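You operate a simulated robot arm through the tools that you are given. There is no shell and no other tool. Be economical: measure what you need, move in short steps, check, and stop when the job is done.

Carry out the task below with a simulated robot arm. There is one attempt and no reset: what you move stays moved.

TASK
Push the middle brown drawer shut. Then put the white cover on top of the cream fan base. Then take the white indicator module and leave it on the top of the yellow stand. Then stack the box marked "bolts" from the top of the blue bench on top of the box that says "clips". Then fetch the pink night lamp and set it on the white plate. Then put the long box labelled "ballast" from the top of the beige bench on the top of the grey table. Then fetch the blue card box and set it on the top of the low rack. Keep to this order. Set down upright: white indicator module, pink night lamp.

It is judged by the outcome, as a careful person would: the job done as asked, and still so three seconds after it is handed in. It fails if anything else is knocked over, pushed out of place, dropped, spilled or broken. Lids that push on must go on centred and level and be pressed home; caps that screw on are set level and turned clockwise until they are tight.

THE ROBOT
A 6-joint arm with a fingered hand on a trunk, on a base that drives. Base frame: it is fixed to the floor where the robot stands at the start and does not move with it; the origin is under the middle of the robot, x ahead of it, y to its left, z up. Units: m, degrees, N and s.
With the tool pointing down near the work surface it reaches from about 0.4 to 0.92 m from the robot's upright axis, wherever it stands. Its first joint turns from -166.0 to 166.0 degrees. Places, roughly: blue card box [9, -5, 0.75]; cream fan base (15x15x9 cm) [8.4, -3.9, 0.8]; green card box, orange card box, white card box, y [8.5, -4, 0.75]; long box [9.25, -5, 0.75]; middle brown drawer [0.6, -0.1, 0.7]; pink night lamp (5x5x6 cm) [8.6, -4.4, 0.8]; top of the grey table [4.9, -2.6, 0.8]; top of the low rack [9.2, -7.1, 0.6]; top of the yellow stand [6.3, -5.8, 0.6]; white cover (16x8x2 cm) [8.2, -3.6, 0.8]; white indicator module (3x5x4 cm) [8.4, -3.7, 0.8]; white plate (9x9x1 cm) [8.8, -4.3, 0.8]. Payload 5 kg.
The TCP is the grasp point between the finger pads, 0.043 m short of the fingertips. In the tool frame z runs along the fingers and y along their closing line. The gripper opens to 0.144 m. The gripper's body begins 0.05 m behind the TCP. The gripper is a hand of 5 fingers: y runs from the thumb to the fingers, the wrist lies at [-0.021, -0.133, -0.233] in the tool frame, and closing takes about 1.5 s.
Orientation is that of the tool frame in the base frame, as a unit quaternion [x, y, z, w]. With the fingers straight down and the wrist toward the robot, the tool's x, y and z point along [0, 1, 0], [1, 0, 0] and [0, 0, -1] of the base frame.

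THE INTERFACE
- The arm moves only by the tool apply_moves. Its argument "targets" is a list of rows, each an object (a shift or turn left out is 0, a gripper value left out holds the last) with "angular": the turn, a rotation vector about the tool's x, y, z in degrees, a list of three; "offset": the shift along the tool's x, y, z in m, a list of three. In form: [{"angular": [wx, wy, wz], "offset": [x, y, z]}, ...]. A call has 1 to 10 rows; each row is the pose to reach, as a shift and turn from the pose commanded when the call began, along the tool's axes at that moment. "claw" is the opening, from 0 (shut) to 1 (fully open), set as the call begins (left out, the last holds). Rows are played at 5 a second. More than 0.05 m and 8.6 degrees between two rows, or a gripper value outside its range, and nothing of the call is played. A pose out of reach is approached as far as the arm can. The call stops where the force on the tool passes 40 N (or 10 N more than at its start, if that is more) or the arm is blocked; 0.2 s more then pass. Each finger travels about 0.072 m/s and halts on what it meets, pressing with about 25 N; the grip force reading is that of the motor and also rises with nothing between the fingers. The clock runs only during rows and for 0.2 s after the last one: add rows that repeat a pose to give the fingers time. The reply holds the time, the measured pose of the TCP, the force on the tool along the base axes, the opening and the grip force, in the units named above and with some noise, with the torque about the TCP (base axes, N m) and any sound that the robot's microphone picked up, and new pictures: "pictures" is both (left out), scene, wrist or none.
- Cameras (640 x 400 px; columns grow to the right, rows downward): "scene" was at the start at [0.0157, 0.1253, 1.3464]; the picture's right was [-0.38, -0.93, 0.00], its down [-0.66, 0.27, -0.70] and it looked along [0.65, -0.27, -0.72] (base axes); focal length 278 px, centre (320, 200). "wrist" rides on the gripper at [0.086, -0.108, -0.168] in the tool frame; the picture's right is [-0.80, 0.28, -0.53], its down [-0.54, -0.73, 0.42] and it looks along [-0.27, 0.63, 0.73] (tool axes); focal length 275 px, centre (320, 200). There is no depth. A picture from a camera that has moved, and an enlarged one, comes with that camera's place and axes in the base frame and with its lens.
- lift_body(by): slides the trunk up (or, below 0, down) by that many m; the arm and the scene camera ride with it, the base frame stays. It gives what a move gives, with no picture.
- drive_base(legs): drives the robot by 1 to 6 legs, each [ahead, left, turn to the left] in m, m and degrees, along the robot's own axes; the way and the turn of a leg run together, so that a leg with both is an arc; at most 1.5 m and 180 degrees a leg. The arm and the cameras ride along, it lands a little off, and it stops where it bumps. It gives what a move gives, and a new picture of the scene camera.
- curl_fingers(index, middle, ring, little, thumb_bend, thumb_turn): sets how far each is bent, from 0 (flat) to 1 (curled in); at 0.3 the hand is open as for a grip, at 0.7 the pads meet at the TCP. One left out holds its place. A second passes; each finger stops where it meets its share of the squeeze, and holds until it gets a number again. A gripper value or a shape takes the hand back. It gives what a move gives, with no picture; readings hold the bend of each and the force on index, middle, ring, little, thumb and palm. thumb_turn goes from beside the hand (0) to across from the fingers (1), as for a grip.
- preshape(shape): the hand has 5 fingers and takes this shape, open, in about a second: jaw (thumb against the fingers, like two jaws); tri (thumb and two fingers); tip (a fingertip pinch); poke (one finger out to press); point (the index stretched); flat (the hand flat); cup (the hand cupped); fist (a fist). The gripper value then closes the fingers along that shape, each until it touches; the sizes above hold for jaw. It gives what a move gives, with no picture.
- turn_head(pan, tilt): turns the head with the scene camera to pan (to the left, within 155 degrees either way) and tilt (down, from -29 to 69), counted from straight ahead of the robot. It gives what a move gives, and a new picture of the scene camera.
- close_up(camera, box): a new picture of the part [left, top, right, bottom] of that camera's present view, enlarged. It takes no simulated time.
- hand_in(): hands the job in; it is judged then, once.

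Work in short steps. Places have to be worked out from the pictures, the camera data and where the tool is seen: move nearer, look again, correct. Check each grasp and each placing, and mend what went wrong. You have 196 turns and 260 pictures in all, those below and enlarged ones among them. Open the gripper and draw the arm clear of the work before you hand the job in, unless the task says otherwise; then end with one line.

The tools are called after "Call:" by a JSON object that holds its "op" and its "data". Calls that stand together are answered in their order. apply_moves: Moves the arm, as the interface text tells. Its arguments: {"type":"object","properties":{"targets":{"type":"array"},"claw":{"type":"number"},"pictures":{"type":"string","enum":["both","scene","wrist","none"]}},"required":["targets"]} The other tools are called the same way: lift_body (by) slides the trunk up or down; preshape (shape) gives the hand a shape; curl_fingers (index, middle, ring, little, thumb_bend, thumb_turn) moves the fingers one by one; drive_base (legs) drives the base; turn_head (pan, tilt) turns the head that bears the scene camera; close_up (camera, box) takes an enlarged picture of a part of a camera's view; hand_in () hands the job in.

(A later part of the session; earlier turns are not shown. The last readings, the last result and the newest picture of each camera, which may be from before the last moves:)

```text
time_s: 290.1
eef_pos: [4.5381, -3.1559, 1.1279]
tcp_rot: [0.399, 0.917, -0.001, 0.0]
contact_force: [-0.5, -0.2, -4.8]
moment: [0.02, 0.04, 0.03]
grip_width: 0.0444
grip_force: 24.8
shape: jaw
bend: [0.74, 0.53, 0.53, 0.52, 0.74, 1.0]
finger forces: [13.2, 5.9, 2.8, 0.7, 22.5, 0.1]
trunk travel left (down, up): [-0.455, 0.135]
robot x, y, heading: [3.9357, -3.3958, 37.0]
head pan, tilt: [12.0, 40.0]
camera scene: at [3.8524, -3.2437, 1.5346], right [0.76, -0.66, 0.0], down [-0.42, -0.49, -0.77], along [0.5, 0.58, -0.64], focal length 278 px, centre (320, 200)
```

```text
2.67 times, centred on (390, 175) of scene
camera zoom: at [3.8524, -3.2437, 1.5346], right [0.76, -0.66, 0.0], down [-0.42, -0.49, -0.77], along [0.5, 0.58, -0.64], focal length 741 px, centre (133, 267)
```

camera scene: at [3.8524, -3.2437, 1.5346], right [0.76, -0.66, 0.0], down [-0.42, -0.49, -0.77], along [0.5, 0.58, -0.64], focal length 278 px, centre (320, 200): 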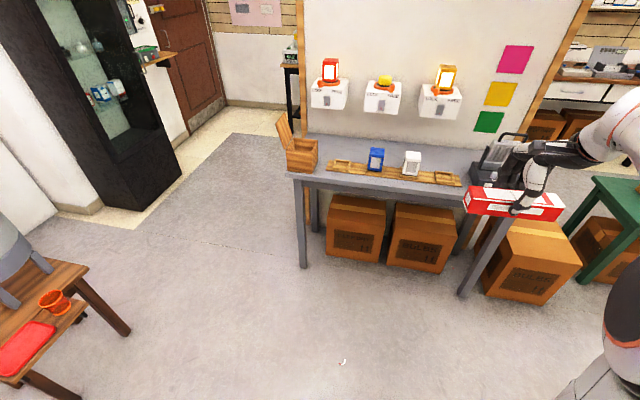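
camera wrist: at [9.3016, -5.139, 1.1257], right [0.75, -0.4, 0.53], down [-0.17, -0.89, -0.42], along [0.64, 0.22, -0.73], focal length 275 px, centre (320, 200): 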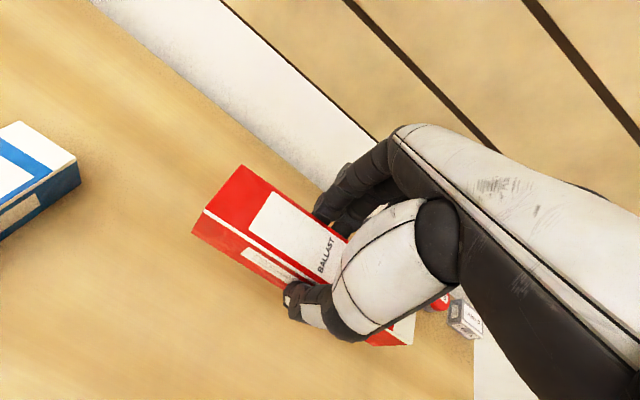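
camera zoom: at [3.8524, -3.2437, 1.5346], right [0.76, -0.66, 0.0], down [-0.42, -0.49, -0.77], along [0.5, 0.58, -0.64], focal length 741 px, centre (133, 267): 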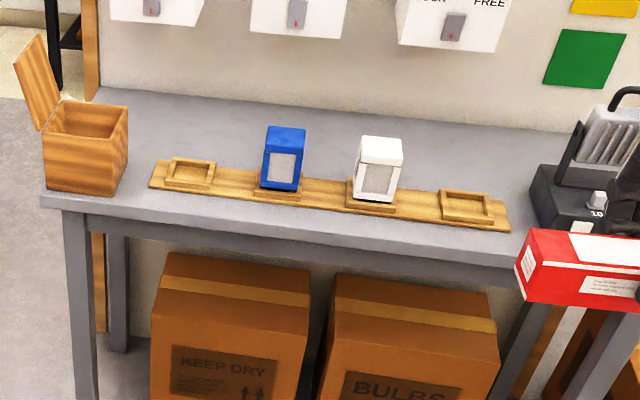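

The front margin is too narrow, but there's ~23 cm of clear depth behind the wooden strip, with small wall shelves above. I move closer and look at the shelves' overhang.

Call:
{"op": "drive_base", "data": {"legs": [[0, 0.3, -0.7], [0.3, 0, 0]]}}

Call:
{"op": "turn_head", "data": {"pan": -12, "tilt": 38}}

Call:
{"op": "turn_head", "data": {"pan": 15, "tilt": 30}}

```text
time_s: 293.8
eef_pos: [4.6144, -2.7542, 1.1276]
tcp_rot: [0.408, 0.913, -0.002, -0.001]
contact_force: [0.7, 1.0, -5.2]
moment: [0.03, 0.05, -0.03]
grip_width: 0.0441
grip_force: 24.8
shape: jaw
bend: [0.74, 0.53, 0.53, 0.52, 0.74, 1.0]
finger forces: [13.3, 5.8, 2.8, 0.6, 22.5, 0.0]
trunk travel left (down, up): [-0.455, 0.135]
robot x, y, heading: [4.0071, -2.9807, 35.9]
head pan, tilt: [12.0, 40.0]
camera scene: at [3.9268, -2.8296, 1.5346], right [0.74, -0.67, 0.0], down [-0.43, -0.48, -0.77], along [0.51, 0.57, -0.64], focal length 278 px, centre (320, 200)
```

scene: 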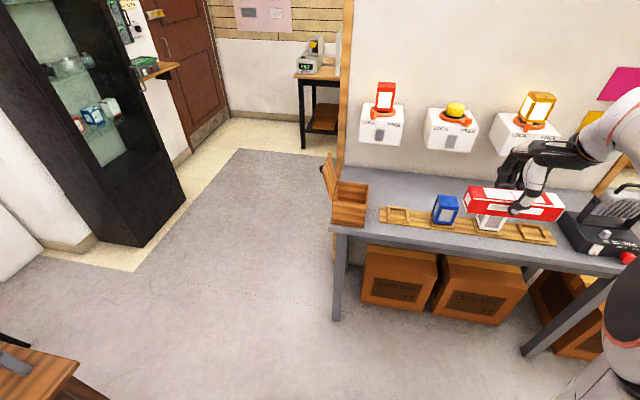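

```text
time_s: 294.7
eef_pos: [4.6143, -2.7549, 1.1277]
tcp_rot: [0.407, 0.913, -0.001, -0.001]
contact_force: [-0.7, -0.1, -4.3]
moment: [0.01, 0.02, -0.01]
grip_width: 0.0444
grip_force: 24.7
shape: jaw
bend: [0.74, 0.53, 0.53, 0.52, 0.74, 1.0]
finger forces: [13.1, 5.7, 2.8, 0.6, 22.6, 0.0]
trunk travel left (down, up): [-0.455, 0.135]
robot x, y, heading: [4.0053, -2.9807, 35.9]
head pan, tilt: [-12.0, 38.0]
camera scene: at [3.9484, -2.8577, 1.5376], right [0.41, -0.91, 0.0], down [-0.56, -0.25, -0.79], along [0.72, 0.32, -0.62], focal length 278 px, centre (320, 200)
```

scene: 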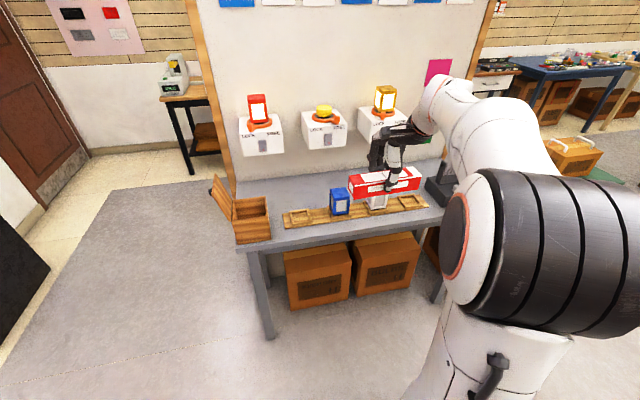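

```text
time_s: 295.6
eef_pos: [4.6152, -2.7554, 1.1261]
tcp_rot: [0.408, 0.913, -0.002, -0.001]
contact_force: [0.3, 0.1, -5.3]
moment: [0.05, 0.03, 0.01]
grip_width: 0.0442
grip_force: 24.7
shape: jaw
bend: [0.74, 0.53, 0.53, 0.52, 0.74, 1.0]
finger forces: [13.2, 5.8, 2.8, 0.7, 22.4, 0.0]
trunk travel left (down, up): [-0.455, 0.135]
robot x, y, heading: [4.0089, -2.982, 35.9]
head pan, tilt: [15.0, 30.0]
camera scene: at [3.9266, -2.8226, 1.5499], right [0.78, -0.63, 0.0], down [-0.32, -0.39, -0.87], along [0.55, 0.67, -0.5], focal length 278 px, centre (320, 200)
```

scene: 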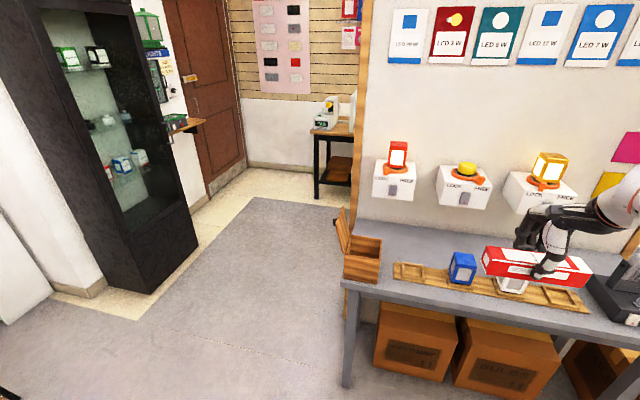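

I zoom in on the shelves from here.

Call:
{"op": "close_up", "data": {"camera": "scene", "box": [330, 120, 600, 320]}}

Call:
{"op": "close_up", "data": {"camera": "wrist", "box": [0, 0, 640, 400]}}

```text
2.00 times, centred on (465, 220) of scene
camera zoom: at [3.9266, -2.8226, 1.5499], right [0.78, -0.63, 0.0], down [-0.32, -0.39, -0.87], along [0.55, 0.67, -0.5], focal length 556 px, centre (30, 160)
```

zoom: 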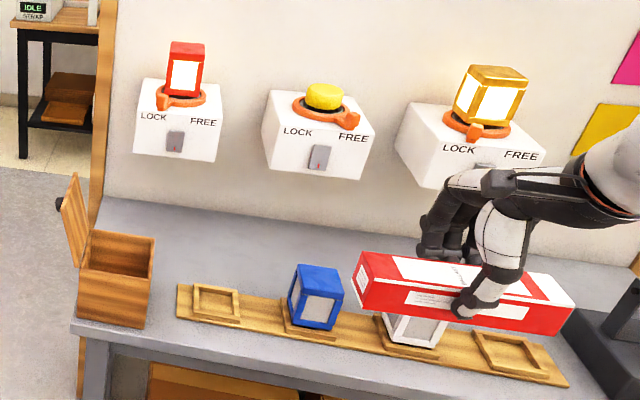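

```text
1.00 times, centred on (320, 200) of wrist (not enlarged: the box is as wide or as high as the picture)
camera zoom: at [4.476, -2.7627, 1.2952], right [0.74, -0.4, 0.53], down [-0.18, -0.89, -0.42], along [0.64, 0.22, -0.73], focal length 275 px, centre (320, 200)
```

zoom: 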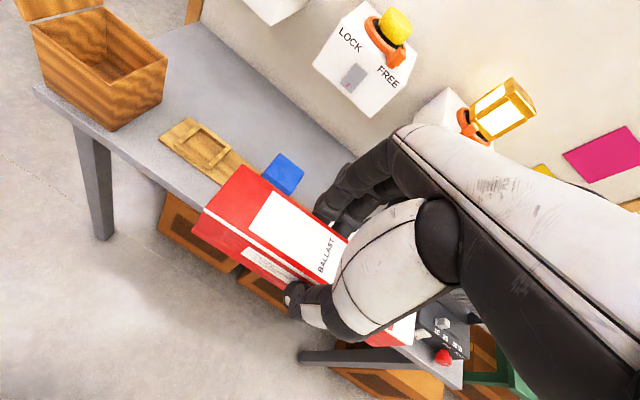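

Geometry is consistent: basket n≤4.62, blue lamp n≥4.87, wood strip e 2.27–2.36, shelves start at e≈2.465 above z≈1.02. I'll set the box behind the strip at n≈4.75, e≈2.425, going in under the shelves. First I move the base 14 cm closer.

Call:
{"op": "drive_base", "data": {"legs": [[0.14, 0.02, 0]]}}

```text
time_s: 296.9
eef_pos: [4.7172, -2.6544, 1.1271]
tcp_rot: [0.406, 0.914, -0.001, -0.001]
contact_force: [1.0, 0.0, -5.1]
moment: [0.01, 0.03, 0.0]
grip_width: 0.0442
grip_force: 25.6
shape: jaw
bend: [0.74, 0.53, 0.53, 0.52, 0.74, 1.0]
finger forces: [13.3, 5.8, 3.0, 0.5, 22.5, 0.1]
trunk travel left (down, up): [-0.455, 0.135]
robot x, y, heading: [4.1107, -2.8875, 36.2]
head pan, tilt: [15.0, 30.0]
camera scene: at [4.0285, -2.7242, 1.5499], right [0.78, -0.63, 0.0], down [-0.31, -0.39, -0.87], along [0.54, 0.67, -0.5], focal length 278 px, centre (320, 200)
```

scene: 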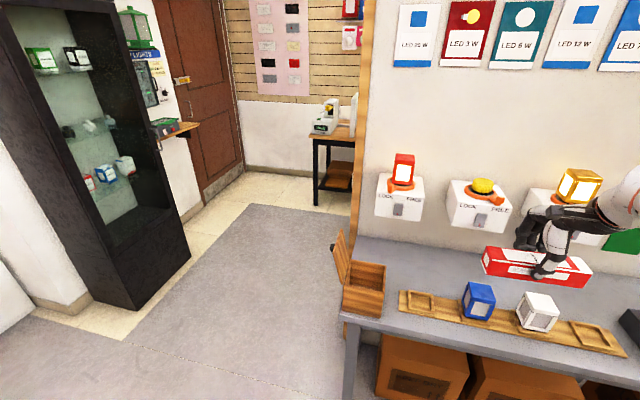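

I swing the box over the gap between basket and blue lamp, short of the shelves, aligning it with the table.

Call:
{"op": "apply_moves", "data": {"targets": [{"angular": [0, 0, 1], "offset": [0.043, 0.024, 0]}, {"angular": [0, 0, 2.5], "offset": [0.086, 0.048, 0]}, {"angular": [0, 0, 4], "offset": [0.13, 0.073, 0]}, {"angular": [0, 0, 5.5], "offset": [0.173, 0.097, 0]}, {"angular": [0, 0, 5.5], "offset": [0.173, 0.097, 0.03]}, {"angular": [0, 0, 5.5], "offset": [0.173, 0.097, 0.06]}, {"angular": [0, 0, 5.5], "offset": [0.173, 0.097, 0.09]}]}}

Call:
{"op": "close_up", "data": {"camera": "scene", "box": [330, 120, 600, 340]}}

```text
refused: row 3 steps farther than a row can; nothing moved
```

```text
1.82 times, centred on (465, 230) of scene
camera zoom: at [4.0285, -2.7242, 1.5499], right [0.78, -0.63, 0.0], down [-0.31, -0.39, -0.87], along [0.54, 0.67, -0.5], focal length 505 px, centre (56, 146)
```

zoom: 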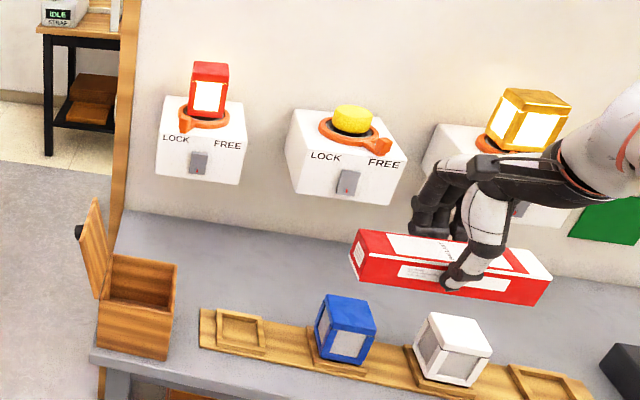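

One row was a hair too long; I resend with smaller steps.

Call:
{"op": "apply_moves", "data": {"targets": [{"angular": [0, 0, 1], "offset": [0.035, 0.02, 0]}, {"angular": [0, 0, 2], "offset": [0.07, 0.039, 0]}, {"angular": [0, 0, 3], "offset": [0.105, 0.058, 0]}, {"angular": [0, 0, 4.5], "offset": [0.14, 0.078, 0]}, {"angular": [0, 0, 5.5], "offset": [0.173, 0.097, 0]}, {"angular": [0, 0, 5.5], "offset": [0.173, 0.097, 0.03]}, {"angular": [0, 0, 5.5], "offset": [0.173, 0.097, 0.06]}, {"angular": [0, 0, 5.5], "offset": [0.173, 0.097, 0.09]}]}}

Call:
{"op": "close_up", "data": {"camera": "scene", "box": [330, 120, 600, 340]}}

```text
time_s: 298.7
eef_pos: [4.6724, -2.4611, 1.0345]
tcp_rot: [0.45, 0.893, -0.002, -0.002]
contact_force: [0.0, 0.5, -4.4]
moment: [0.0, 0.06, -0.01]
grip_width: 0.044
grip_force: 24.7
shape: jaw
bend: [0.74, 0.53, 0.53, 0.52, 0.74, 1.0]
finger forces: [13.4, 5.7, 2.7, 0.6, 22.5, 0.0]
trunk travel left (down, up): [-0.455, 0.135]
robot x, y, heading: [4.1086, -2.8865, 36.3]
head pan, tilt: [15.0, 30.0]
camera scene: at [4.0283, -2.724, 1.5499], right [0.78, -0.63, 0.0], down [-0.31, -0.39, -0.87], along [0.54, 0.67, -0.5], focal length 278 px, centre (320, 200)
camera wrist: at [4.5337, -2.4562, 1.2024], right [0.7, -0.47, 0.53], down [-0.26, -0.87, -0.42], along [0.66, 0.16, -0.73], focal length 275 px, centre (320, 200)
```

scene: 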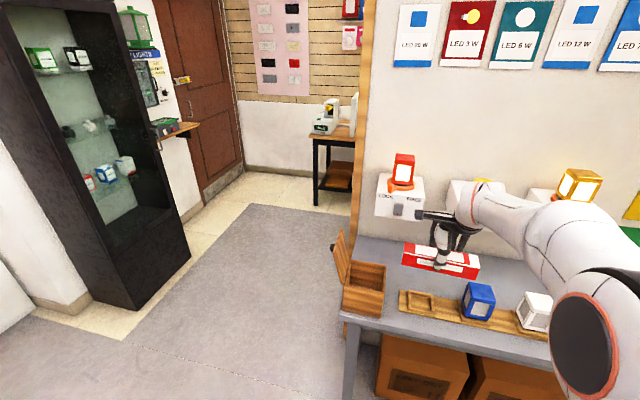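
wrist: 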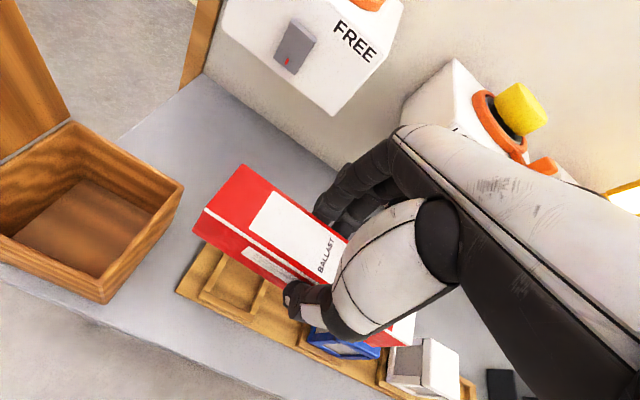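

```text
1.82 times, centred on (465, 230) of scene
camera zoom: at [4.0283, -2.724, 1.5499], right [0.78, -0.63, 0.0], down [-0.31, -0.39, -0.87], along [0.54, 0.67, -0.5], focal length 505 px, centre (56, 146)
```

zoom: 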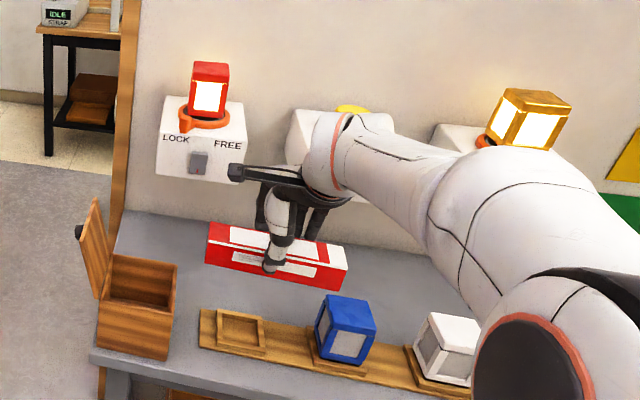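

In position and clear. I advance 5 cm (still short of the shelves) and descend until the box is just above the strip level.

Call:
{"op": "apply_moves", "data": {"targets": [{"offset": [0.008, 0.025, 0]}, {"offset": [0.008, 0.05, 0]}, {"offset": [0.008, 0.05, 0.03]}, {"offset": [0.008, 0.05, 0.06]}, {"offset": [0.008, 0.05, 0.09]}, {"offset": [0.008, 0.05, 0.12]}]}}

Call:
{"op": "close_up", "data": {"camera": "scene", "box": [330, 120, 600, 340]}}

```text
time_s: 300.1
eef_pos: [4.7071, -2.4277, 0.9159]
tcp_rot: [0.449, 0.893, -0.001, 0.0]
contact_force: [0.2, 0.2, -4.6]
moment: [-0.02, 0.01, 0.0]
grip_width: 0.0441
grip_force: 24.0
shape: jaw
bend: [0.74, 0.53, 0.53, 0.52, 0.74, 1.0]
finger forces: [13.5, 5.8, 2.8, 0.6, 22.4, 0.1]
trunk travel left (down, up): [-0.455, 0.135]
robot x, y, heading: [4.1092, -2.8848, 36.1]
head pan, tilt: [15.0, 30.0]
camera scene: at [4.0283, -2.7241, 1.5499], right [0.78, -0.63, 0.0], down [-0.31, -0.39, -0.87], along [0.54, 0.67, -0.5], focal length 278 px, centre (320, 200)
camera wrist: at [4.5694, -2.4221, 1.0833], right [0.7, -0.47, 0.53], down [-0.26, -0.87, -0.42], along [0.66, 0.16, -0.73], focal length 275 px, centre (320, 200)
```

scene: 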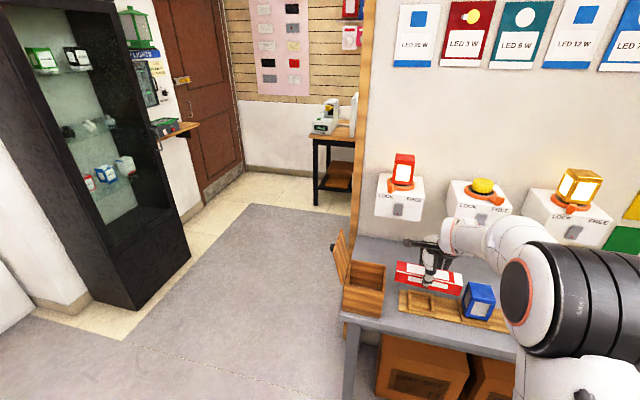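
wrist: 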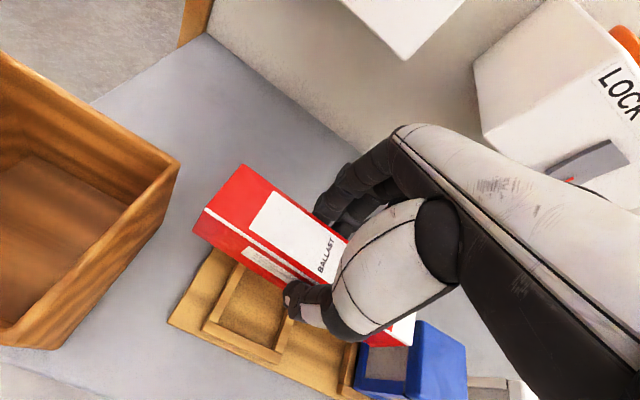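

```text
1.82 times, centred on (465, 230) of scene
camera zoom: at [4.0283, -2.7241, 1.5499], right [0.78, -0.63, 0.0], down [-0.31, -0.39, -0.87], along [0.54, 0.67, -0.5], focal length 505 px, centre (56, 146)
```

zoom: 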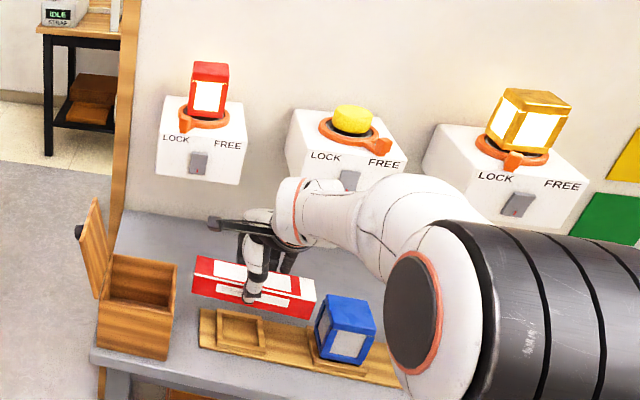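

All clear below the shelves. I slide the box 6.5 cm back over the free surface and lower it.

Call:
{"op": "apply_moves", "data": {"targets": [{"offset": [0, 0.022, 0]}, {"offset": [0, 0.044, 0]}, {"offset": [0, 0.066, 0]}, {"offset": [0, 0.068, 0.02]}, {"offset": [0, 0.068, 0.035]}]}}

Call:
{"op": "close_up", "data": {"camera": "scene", "box": [330, 120, 600, 340]}}

```text
time_s: 301.3
eef_pos: [4.7616, -2.384, 0.8814]
tcp_rot: [0.449, 0.893, -0.002, -0.001]
contact_force: [0.4, 0.1, -3.6]
moment: [-0.01, 0.03, 0.01]
grip_width: 0.0444
grip_force: 25.1
shape: jaw
bend: [0.74, 0.53, 0.53, 0.52, 0.74, 1.0]
finger forces: [13.4, 5.8, 2.7, 0.3, 22.4, 0.1]
trunk travel left (down, up): [-0.455, 0.135]
robot x, y, heading: [4.1097, -2.8842, 36.1]
head pan, tilt: [15.0, 30.0]
camera scene: at [4.0283, -2.7241, 1.5499], right [0.78, -0.63, 0.0], down [-0.31, -0.39, -0.87], along [0.54, 0.67, -0.5], focal length 278 px, centre (320, 200)
camera wrist: at [4.6224, -2.3782, 1.0492], right [0.7, -0.47, 0.53], down [-0.26, -0.87, -0.42], along [0.66, 0.16, -0.73], focal length 275 px, centre (320, 200)
```

scene: 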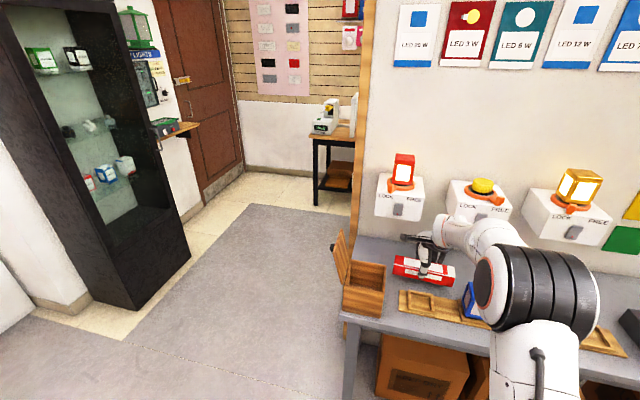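
wrist: 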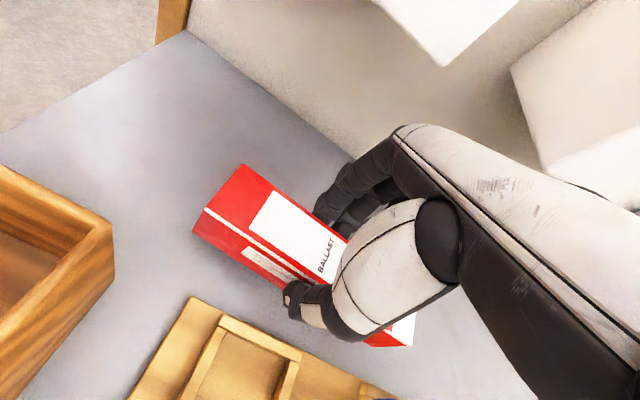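

```text
1.82 times, centred on (465, 230) of scene
camera zoom: at [4.0283, -2.7241, 1.5499], right [0.78, -0.63, 0.0], down [-0.31, -0.39, -0.87], along [0.54, 0.67, -0.5], focal length 505 px, centre (56, 146)
```

zoom: 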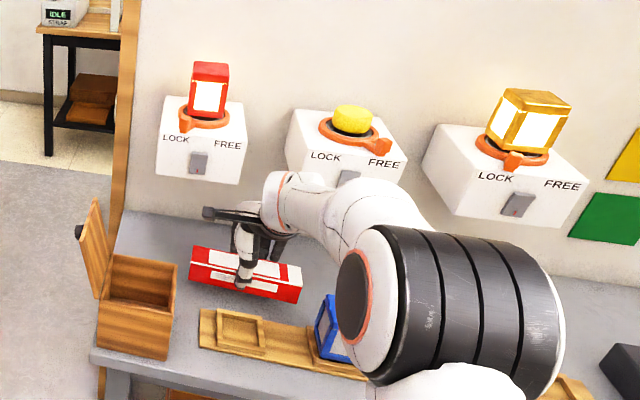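

Position is good, well clear of the strip. I lower until it touches the table.

Call:
{"op": "apply_moves", "data": {"targets": [{"offset": [0, 0, 0.01]}, {"offset": [0, 0, 0.018]}, {"offset": [0, 0, 0.026]}, {"offset": [0, 0, 0.034]}, {"offset": [0, 0, 0.042]}], "pictures": "none"}}

```text
time_s: 302.5
eef_pos: [4.7605, -2.3855, 0.8409]
tcp_rot: [0.449, 0.893, -0.001, -0.001]
contact_force: [-0.1, -0.4, -1.4]
moment: [-0.09, 0.0, 0.0]
grip_width: 0.0445
grip_force: 24.9
shape: jaw
bend: [0.74, 0.53, 0.53, 0.52, 0.74, 1.0]
finger forces: [13.4, 6.1, 3.0, 0.5, 23.1, 0.0]
trunk travel left (down, up): [-0.455, 0.135]
robot x, y, heading: [4.1105, -2.8852, 36.2]
head pan, tilt: [15.0, 30.0]
```

The load is starting to be taken up. A few more millimetres.

Call:
{"op": "apply_moves", "data": {"targets": [{"offset": [0, 0, 0.003]}, {"offset": [0, 0, 0.005]}], "pictures": "none"}}

Call:
{"op": "close_up", "data": {"camera": "wrist", "box": [160, 130, 480, 390]}}

```text
time_s: 303.1
eef_pos: [4.7606, -2.3848, 0.8397]
tcp_rot: [0.449, 0.894, 0.002, 0.002]
contact_force: [-3.6, -2.0, 20.6]
moment: [-0.24, 0.25, 0.0]
grip_width: 0.0452
grip_force: 25.0
shape: jaw
bend: [0.74, 0.53, 0.53, 0.52, 0.74, 1.0]
finger forces: [13.7, 6.5, 3.2, 0.5, 28.3, 0.0]
trunk travel left (down, up): [-0.455, 0.135]
robot x, y, heading: [4.112, -2.8849, 36.1]
head pan, tilt: [15.0, 30.0]
```

```text
1.54 times, centred on (320, 260) of wrist
camera zoom: at [4.6212, -2.3804, 1.0066], right [0.7, -0.47, 0.54], down [-0.26, -0.87, -0.43], along [0.67, 0.16, -0.73], focal length 424 px, centre (320, 108)
```

zoom: 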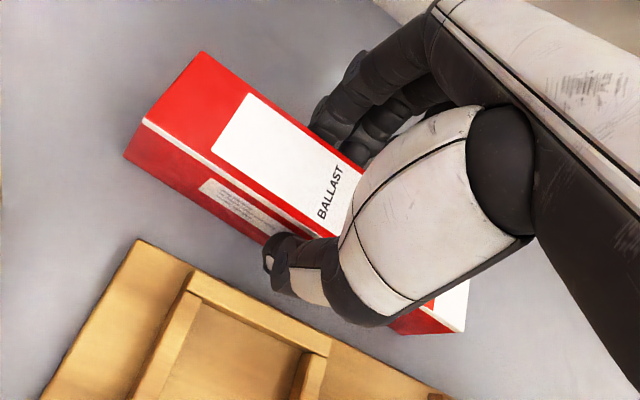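

Down firmly. I ease up, open moderately, rise just above the box, then back out from under the shelves before lifting away.

Call:
{"op": "apply_moves", "data": {"targets": [{"offset": [0, 0, -0.004]}], "pictures": "none"}}

Call:
{"op": "apply_moves", "data": {"targets": [{"offset": [0, 0, 0]}, {"offset": [0, 0, 0]}, {"offset": [0, 0, 0]}, {"offset": [0, 0, 0]}, {"offset": [0, 0, 0]}, {"offset": [0, 0, 0]}], "claw": 0.55, "pictures": "none"}}

Call:
{"op": "apply_moves", "data": {"targets": [{"offset": [0, 0, -0.02]}, {"offset": [0, 0, -0.04]}, {"offset": [0, 0, -0.06]}]}}

```text
time_s: 303.5
eef_pos: [4.7613, -2.3858, 0.84]
tcp_rot: [0.45, 0.893, -0.001, 0.0]
contact_force: [1.4, 3.5, 10.6]
moment: [0.1, -0.07, 0.11]
grip_width: 0.0454
grip_force: 24.7
shape: jaw
bend: [0.74, 0.53, 0.53, 0.52, 0.74, 1.0]
finger forces: [15.4, 7.5, 3.7, 1.0, 24.3, 0.0]
trunk travel left (down, up): [-0.455, 0.135]
robot x, y, heading: [4.1096, -2.8858, 36.1]
head pan, tilt: [15.0, 30.0]
```

```text
time_s: 304.9
eef_pos: [4.7605, -2.3857, 0.8396]
tcp_rot: [0.449, 0.893, -0.001, -0.001]
contact_force: [1.6, 0.3, 0.5]
moment: [0.04, -0.04, 0.02]
grip_width: 0.0761
grip_force: 0.0
shape: jaw
bend: [0.74, 0.43, 0.4, 0.4, 0.7, 1.0]
finger forces: [0.0, 0.0, 0.1, 0.1, 2.3, 0.1]
trunk travel left (down, up): [-0.455, 0.135]
robot x, y, heading: [4.1106, -2.8834, 36.3]
head pan, tilt: [15.0, 30.0]
```

```text
time_s: 305.7
eef_pos: [4.7593, -2.3845, 0.8977]
tcp_rot: [0.449, 0.894, -0.002, 0.0]
contact_force: [-0.1, -0.4, 0.7]
moment: [0.02, 0.01, -0.01]
grip_width: 0.0787
grip_force: 0.0
shape: jaw
bend: [0.74, 0.43, 0.4, 0.4, 0.68, 1.0]
finger forces: [0.1, 0.1, 0.0, 0.0, 0.0, 0.0]
trunk travel left (down, up): [-0.455, 0.135]
robot x, y, heading: [4.1085, -2.8858, 36.2]
head pan, tilt: [15.0, 30.0]
camera scene: at [4.0276, -2.7246, 1.5499], right [0.78, -0.63, 0.0], down [-0.31, -0.39, -0.87], along [0.54, 0.67, -0.5], focal length 278 px, centre (320, 200)
camera wrist: at [4.6199, -2.3788, 1.0662], right [0.7, -0.47, 0.53], down [-0.26, -0.87, -0.42], along [0.66, 0.16, -0.73], focal length 275 px, centre (320, 200)
```

scene: 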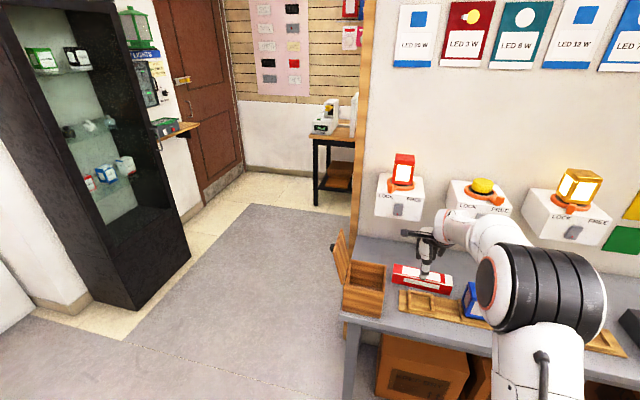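
wrist: 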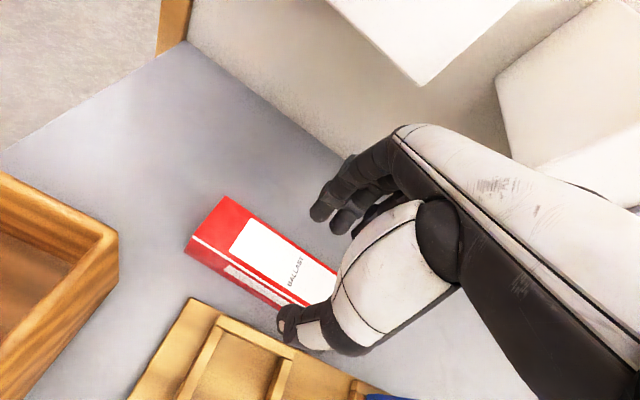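

The box stays put. I back the hand out along the table's depth, then rise.

Call:
{"op": "apply_moves", "data": {"targets": [{"offset": [0, -0.005, -0.008]}, {"offset": [0, -0.04, -0.012]}, {"offset": [0, -0.08, -0.015]}, {"offset": [0, -0.12, -0.03]}, {"offset": [0, -0.15, -0.06]}, {"offset": [0, -0.17, -0.1]}, {"offset": [0, -0.19, -0.14]}, {"offset": [0, -0.21, -0.18]}, {"offset": [0, -0.23, -0.22]}]}}

```text
time_s: 307.7
eef_pos: [4.5781, -2.5223, 1.123]
tcp_rot: [0.449, 0.894, -0.001, 0.0]
contact_force: [0.2, 0.7, 0.7]
moment: [0.02, -0.01, 0.0]
grip_width: 0.0792
grip_force: 0.0
shape: jaw
bend: [0.74, 0.43, 0.4, 0.4, 0.68, 1.0]
finger forces: [0.0, 0.1, 0.1, 0.0, 0.0, 0.1]
trunk travel left (down, up): [-0.455, 0.135]
robot x, y, heading: [4.1107, -2.886, 36.2]
head pan, tilt: [15.0, 30.0]
camera scene: at [4.0273, -2.7248, 1.5499], right [0.78, -0.63, 0.0], down [-0.31, -0.39, -0.87], along [0.54, 0.67, -0.5], focal length 278 px, centre (320, 200)
camera wrist: at [4.4379, -2.518, 1.2905], right [0.7, -0.47, 0.53], down [-0.26, -0.87, -0.42], along [0.66, 0.16, -0.73], focal length 275 px, centre (320, 200)
```

scene: 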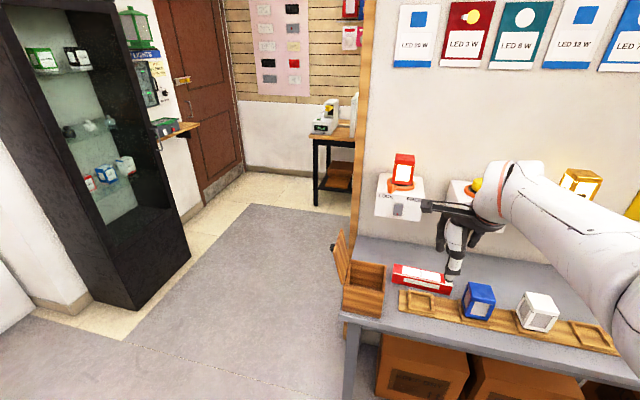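
wrist: 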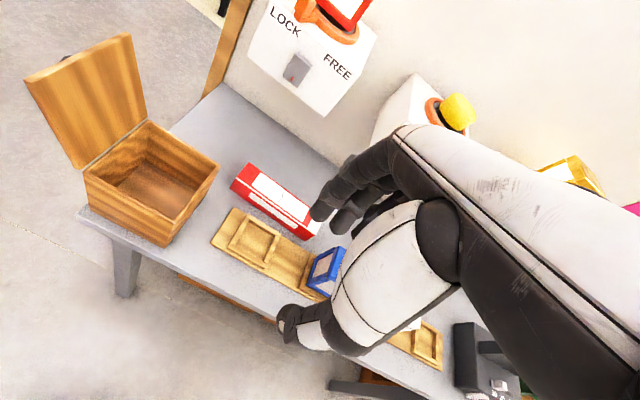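

Placed neatly. Now back for the blue card box ("CLAMPS") on the beige bench, by the same route.

Call:
{"op": "drive_base", "data": {"legs": [[-0.4, 0, 0], [0, -1.3, 0], [0, -1.28, 0]]}}

```text
time_s: 322.1
eef_pos: [5.7856, -4.7688, 1.1214]
tcp_rot: [0.436, 0.9, -0.002, 0.0]
contact_force: [0.7, -0.1, -0.1]
moment: [0.01, -0.02, 0.02]
grip_width: 0.0791
grip_force: 0.1
shape: jaw
bend: [0.74, 0.43, 0.4, 0.4, 0.68, 1.0]
finger forces: [0.0, 0.0, 0.0, 0.0, 0.0, 0.0]
trunk travel left (down, up): [-0.455, 0.135]
robot x, y, heading: [5.3271, -5.1468, 37.7]
head pan, tilt: [15.0, 30.0]
camera scene: at [5.2425, -4.9856, 1.55], right [0.8, -0.61, 0.0], down [-0.3, -0.4, -0.87], along [0.53, 0.69, -0.5], focal length 278 px, centre (320, 200)
```

scene: 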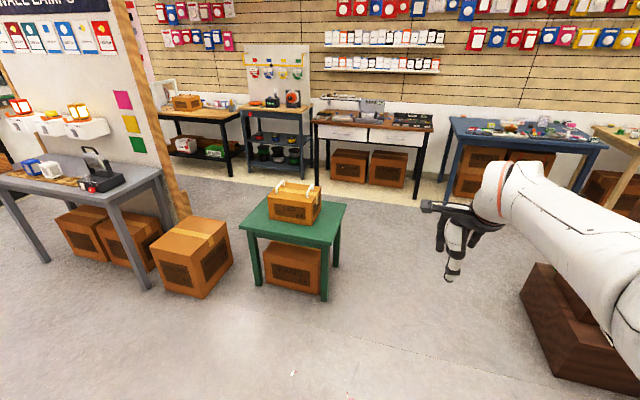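

Slight heading drift; I correct it and drive up the corridor, then right toward the beige bench.

Call:
{"op": "drive_base", "data": {"legs": [[0.1, -0.04, -1.4], [1.1, 0, 0], [1.08, 0, 0], [0, -0.95, 0], [0, -0.9, 0]]}}

Call:
{"op": "turn_head", "data": {"pan": 0, "tilt": 48}}

```text
time_s: 342.6
eef_pos: [8.7794, -4.8459, 1.1221]
tcp_rot: [0.429, 0.903, -0.001, 0.0]
contact_force: [0.5, 0.4, 0.4]
moment: [0.01, 0.0, -0.04]
grip_width: 0.0788
grip_force: 0.1
shape: jaw
bend: [0.74, 0.43, 0.4, 0.4, 0.68, 1.0]
finger forces: [0.0, 0.1, 0.1, 0.0, 0.1, 0.0]
trunk travel left (down, up): [-0.455, 0.135]
robot x, y, heading: [8.3283, -5.2241, 38.7]
head pan, tilt: [15.0, 30.0]
camera scene: at [8.2381, -5.071, 1.55], right [0.8, -0.59, 0.0], down [-0.3, -0.4, -0.87], along [0.51, 0.7, -0.5], focal length 278 px, centre (320, 200)
```

scene: 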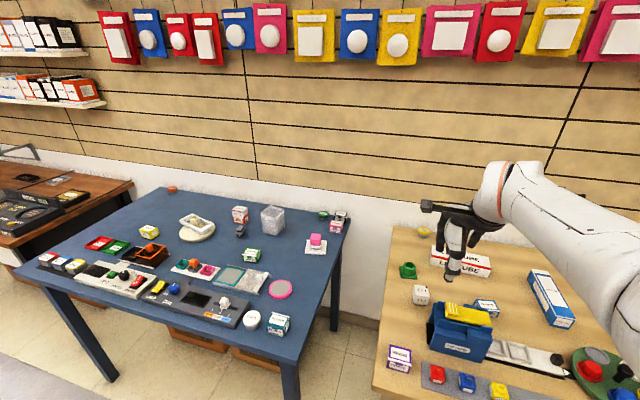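

```text
time_s: 343.4
eef_pos: [8.7786, -4.8467, 1.1216]
tcp_rot: [0.43, 0.903, -0.001, 0.0]
contact_force: [-0.8, 0.9, -0.4]
moment: [0.0, -0.05, 0.02]
grip_width: 0.0791
grip_force: 0.0
shape: jaw
bend: [0.74, 0.43, 0.4, 0.4, 0.68, 1.0]
finger forces: [0.1, 0.0, 0.0, 0.0, 0.0, 0.1]
trunk travel left (down, up): [-0.455, 0.135]
robot x, y, heading: [8.3283, -5.2251, 38.5]
head pan, tilt: [0.0, 48.0]
camera scene: at [8.246, -5.0945, 1.5232], right [0.62, -0.78, 0.0], down [-0.58, -0.46, -0.67], along [0.52, 0.42, -0.74], focal length 278 px, centre (320, 200)
```

scene: 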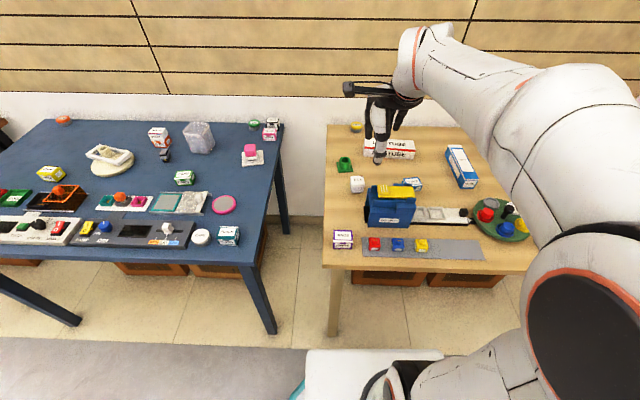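

Good position (0.74 m from the box). I zoom in on the CLAMPS box and neighbours.

Call:
{"op": "close_up", "data": {"camera": "scene", "box": [330, 120, 490, 240]}}

Call:
{"op": "close_up", "data": {"camera": "wrist", "box": [0, 0, 640, 400]}}

```text
3.33 times, centred on (410, 180) of scene
camera zoom: at [8.246, -5.0945, 1.5232], right [0.62, -0.78, 0.0], down [-0.58, -0.46, -0.67], along [0.52, 0.42, -0.74], focal length 926 px, centre (20, 267)
```

zoom: 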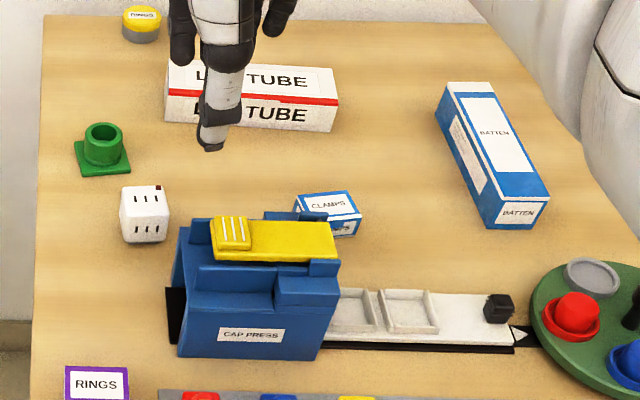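

```text
1.00 times, centred on (320, 200) of wrist (not enlarged: the box is as wide or as high as the picture)
camera zoom: at [8.6396, -4.8464, 1.2901], right [0.72, -0.44, 0.53], down [-0.22, -0.88, -0.42], along [0.65, 0.19, -0.73], focal length 275 px, centre (320, 200)
```

zoom: 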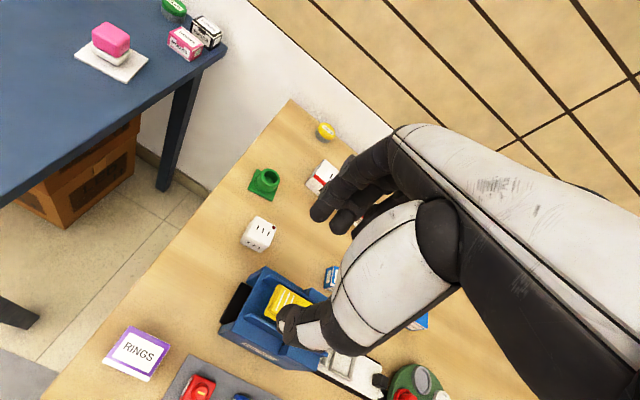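

CLAMPS box ≈ (8.995, −4.907), short axis ~50°, just behind the cap press. I take the tripod shape and move above it for a closer look.

Call:
{"op": "preshape", "data": {"shape": "tri"}}

Call:
{"op": "apply_moves", "data": {"targets": [{"angular": [0, 0, -2], "offset": [-0.035, 0.025, 0]}, {"angular": [0, 0, -4], "offset": [-0.07, 0.05, 0]}, {"angular": [0, 0, -6], "offset": [-0.105, 0.075, 0]}, {"angular": [0, 0, -8], "offset": [-0.14, 0.1, 0]}, {"angular": [0, 0, -11], "offset": [-0.175, 0.125, 0.01]}, {"angular": [0, 0, -11], "offset": [-0.184, 0.1294, 0.05]}, {"angular": [0, 0, -11], "offset": [-0.184, 0.1294, 0.09]}, {"angular": [0, 0, -11], "offset": [-0.184, 0.1294, 0.12]}], "claw": 0.6}}

Call:
{"op": "close_up", "data": {"camera": "scene", "box": [360, 120, 490, 230]}}

```text
time_s: 344.3
eef_pos: [8.7785, -4.8464, 1.1217]
tcp_rot: [0.429, 0.903, -0.002, 0.0]
contact_force: [0.0, -0.3, 0.9]
moment: [0.0, 0.01, 0.0]
grip_width: 0.1438
grip_force: 0.0
shape: tri
bend: [0.3, 0.3, 0.99, 0.99, 0.3, 0.98]
finger forces: [0.1, 0.0, 0.1, 0.0, 0.0, 0.0]
trunk travel left (down, up): [-0.455, 0.135]
robot x, y, heading: [8.3275, -5.2284, 38.7]
head pan, tilt: [0.0, 48.0]
```

```text
time_s: 346.1
eef_pos: [8.9956, -4.9063, 1.0011]
tcp_rot: [0.341, 0.94, 0.0, 0.0]
contact_force: [0.9, 1.0, 0.3]
moment: [-0.02, 0.04, 0.02]
grip_width: 0.0866
grip_force: 0.1
shape: tri
bend: [0.74, 0.41, 0.99, 0.99, 0.65, 1.0]
finger forces: [0.0, 0.0, 0.0, 0.0, 0.1, 0.1]
trunk travel left (down, up): [-0.455, 0.135]
robot x, y, heading: [8.3277, -5.2277, 38.5]
head pan, tilt: [0.0, 48.0]
camera scene: at [8.2463, -5.0945, 1.5232], right [0.62, -0.78, 0.0], down [-0.58, -0.46, -0.67], along [0.52, 0.42, -0.74], focal length 278 px, centre (320, 200)
camera wrist: at [8.859, -4.9341, 1.1682], right [0.79, -0.29, 0.53], down [-0.05, -0.91, -0.42], along [0.61, 0.31, -0.73], focal length 275 px, centre (320, 200)
```

scene: 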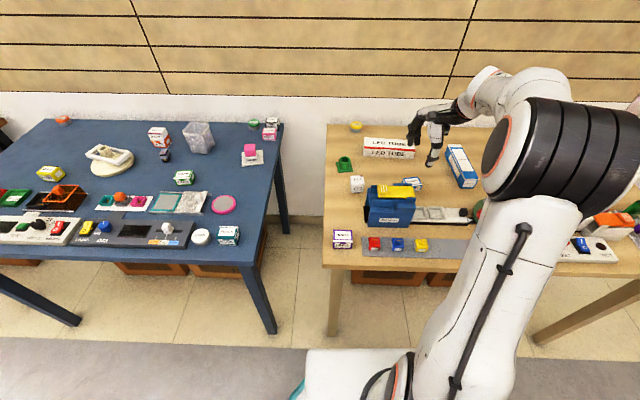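
wrist: 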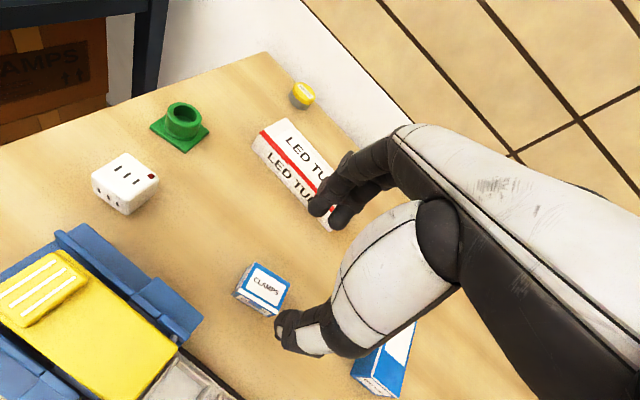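

```text
3.64 times, centred on (425, 175) of scene
camera zoom: at [8.2463, -5.0945, 1.5232], right [0.62, -0.78, 0.0], down [-0.58, -0.46, -0.67], along [0.52, 0.42, -0.74], focal length 1010 px, centre (-62, 291)
```

zoom: 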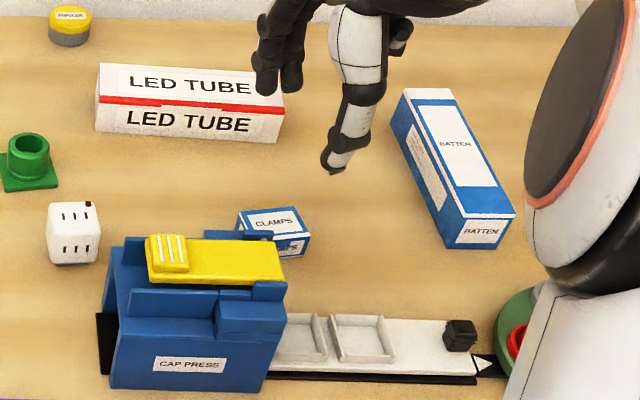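

The wrist view gives the centre at ~(9.006, −4.904) at 50°, matching my hand; the press is clear of the thumb. I descend.

Call:
{"op": "apply_moves", "data": {"targets": [{"offset": [-0.004, 0.007, 0.03]}, {"offset": [-0.004, 0.007, 0.065]}, {"offset": [-0.004, 0.007, 0.1]}, {"offset": [-0.004, 0.007, 0.13]}, {"offset": [-0.004, 0.007, 0.146]}], "claw": 0.5, "pictures": "none"}}

Call:
{"op": "close_up", "data": {"camera": "wrist", "box": [200, 150, 400, 350]}}

```text
time_s: 347.3
eef_pos: [9.002, -4.9048, 0.8561]
tcp_rot: [0.342, 0.94, -0.001, -0.001]
contact_force: [1.0, 0.1, 0.4]
moment: [-0.01, -0.02, -0.02]
grip_width: 0.0722
grip_force: 0.1
shape: tri
bend: [0.74, 0.45, 0.99, 0.99, 0.7, 1.0]
finger forces: [0.0, 0.0, 0.0, 0.0, 0.0, 0.0]
trunk travel left (down, up): [-0.455, 0.135]
robot x, y, heading: [8.3274, -5.2288, 38.8]
head pan, tilt: [0.0, 48.0]
```

```text
2.00 times, centred on (300, 250) of wrist
camera zoom: at [8.8657, -4.932, 1.0246], right [0.79, -0.29, 0.53], down [-0.05, -0.91, -0.42], along [0.61, 0.31, -0.73], focal length 551 px, centre (360, 100)
```

zoom: 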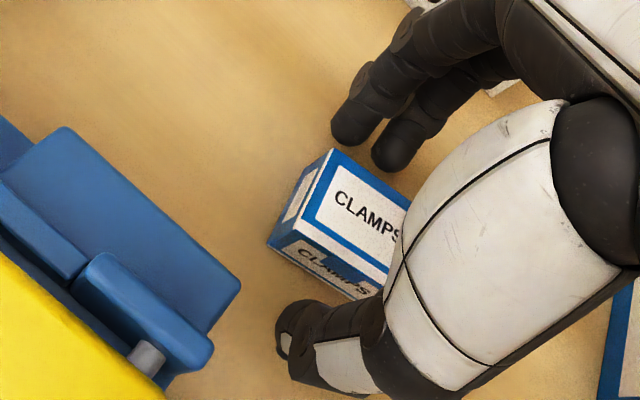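

Same picture as the bolts grasp. I close and lift.

Call:
{"op": "apply_moves", "data": {"targets": [{"offset": [0, 0, 0.004]}, {"offset": [0, 0, 0.004]}, {"offset": [0, 0, 0.004]}, {"offset": [0, 0, 0.004]}, {"offset": [0, 0, 0.004]}, {"offset": [0, 0, 0.004]}], "claw": 0.15, "pictures": "none"}}

Call:
{"op": "apply_moves", "data": {"targets": [{"offset": [0, 0, -0.035]}, {"offset": [0, 0, -0.07]}, {"offset": [0, 0, -0.11]}, {"offset": [0, 0, -0.15]}, {"offset": [0, -0.03, -0.19]}, {"offset": [0, -0.07, -0.215]}, {"offset": [0, -0.11, -0.23]}]}}

```text
time_s: 348.7
eef_pos: [9.0011, -4.9048, 0.8538]
tcp_rot: [0.341, 0.94, -0.001, -0.001]
contact_force: [-0.5, 0.9, 0.7]
moment: [-0.01, -0.02, -0.01]
grip_width: 0.0383
grip_force: 25.1
shape: tri
bend: [0.74, 0.56, 1.0, 1.0, 0.74, 1.0]
finger forces: [11.5, 11.0, 0.0, 0.1, 22.4, 0.0]
trunk travel left (down, up): [-0.455, 0.135]
robot x, y, heading: [8.3318, -5.2288, 38.8]
head pan, tilt: [0.0, 48.0]
```

```text
time_s: 350.3
eef_pos: [8.9297, -4.9896, 1.0827]
tcp_rot: [0.341, 0.94, -0.002, 0.0]
contact_force: [0.0, 0.6, -0.5]
moment: [-0.01, 0.01, -0.03]
grip_width: 0.0384
grip_force: 24.9
shape: tri
bend: [0.74, 0.56, 1.0, 1.0, 0.74, 1.0]
finger forces: [11.5, 11.1, 0.1, 0.0, 22.7, 0.1]
trunk travel left (down, up): [-0.455, 0.135]
robot x, y, heading: [8.3236, -5.2289, 38.6]
head pan, tilt: [0.0, 48.0]
camera scene: at [8.2457, -5.0947, 1.5231], right [0.62, -0.78, 0.0], down [-0.58, -0.46, -0.67], along [0.52, 0.42, -0.74], focal length 278 px, centre (320, 200)
camera wrist: at [8.7941, -5.0161, 1.2513], right [0.79, -0.29, 0.53], down [-0.05, -0.91, -0.42], along [0.61, 0.31, -0.73], focal length 275 px, centre (320, 200)
```

scene: 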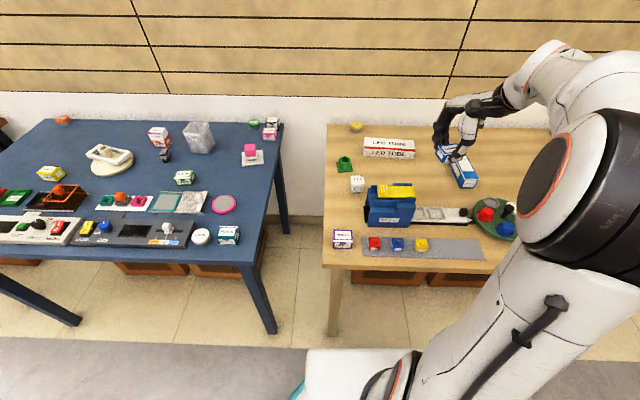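
wrist: 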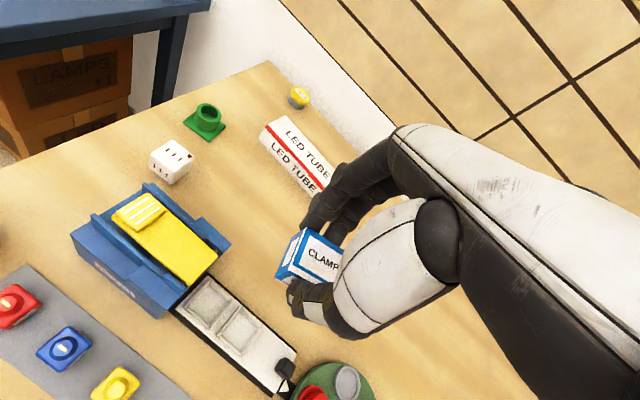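

Held well. Now toward the low rack; I look right to survey the way.

Call:
{"op": "turn_head", "data": {"pan": -85, "tilt": 35}}

```text
time_s: 351.9
eef_pos: [8.9311, -4.9881, 1.0825]
tcp_rot: [0.341, 0.94, -0.001, 0.0]
contact_force: [0.3, 0.7, -0.5]
moment: [0.03, 0.0, 0.0]
grip_width: 0.0385
grip_force: 25.0
shape: tri
bend: [0.74, 0.56, 1.0, 1.0, 0.74, 1.0]
finger forces: [11.5, 11.2, 0.0, 0.0, 22.8, 0.0]
trunk travel left (down, up): [-0.455, 0.135]
robot x, y, heading: [8.3264, -5.2265, 38.5]
head pan, tilt: [-85.0, 35.0]
camera scene: at [8.2453, -5.2075, 1.5422], right [-0.72, -0.69, 0.0], down [-0.4, 0.42, -0.82], along [0.57, -0.59, -0.57], focal length 278 px, centre (320, 200)
```

scene: 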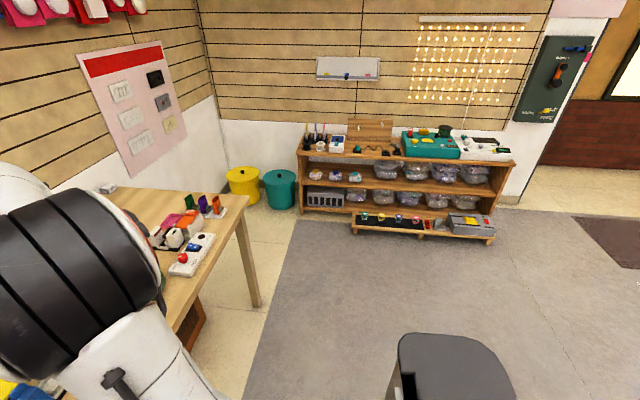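

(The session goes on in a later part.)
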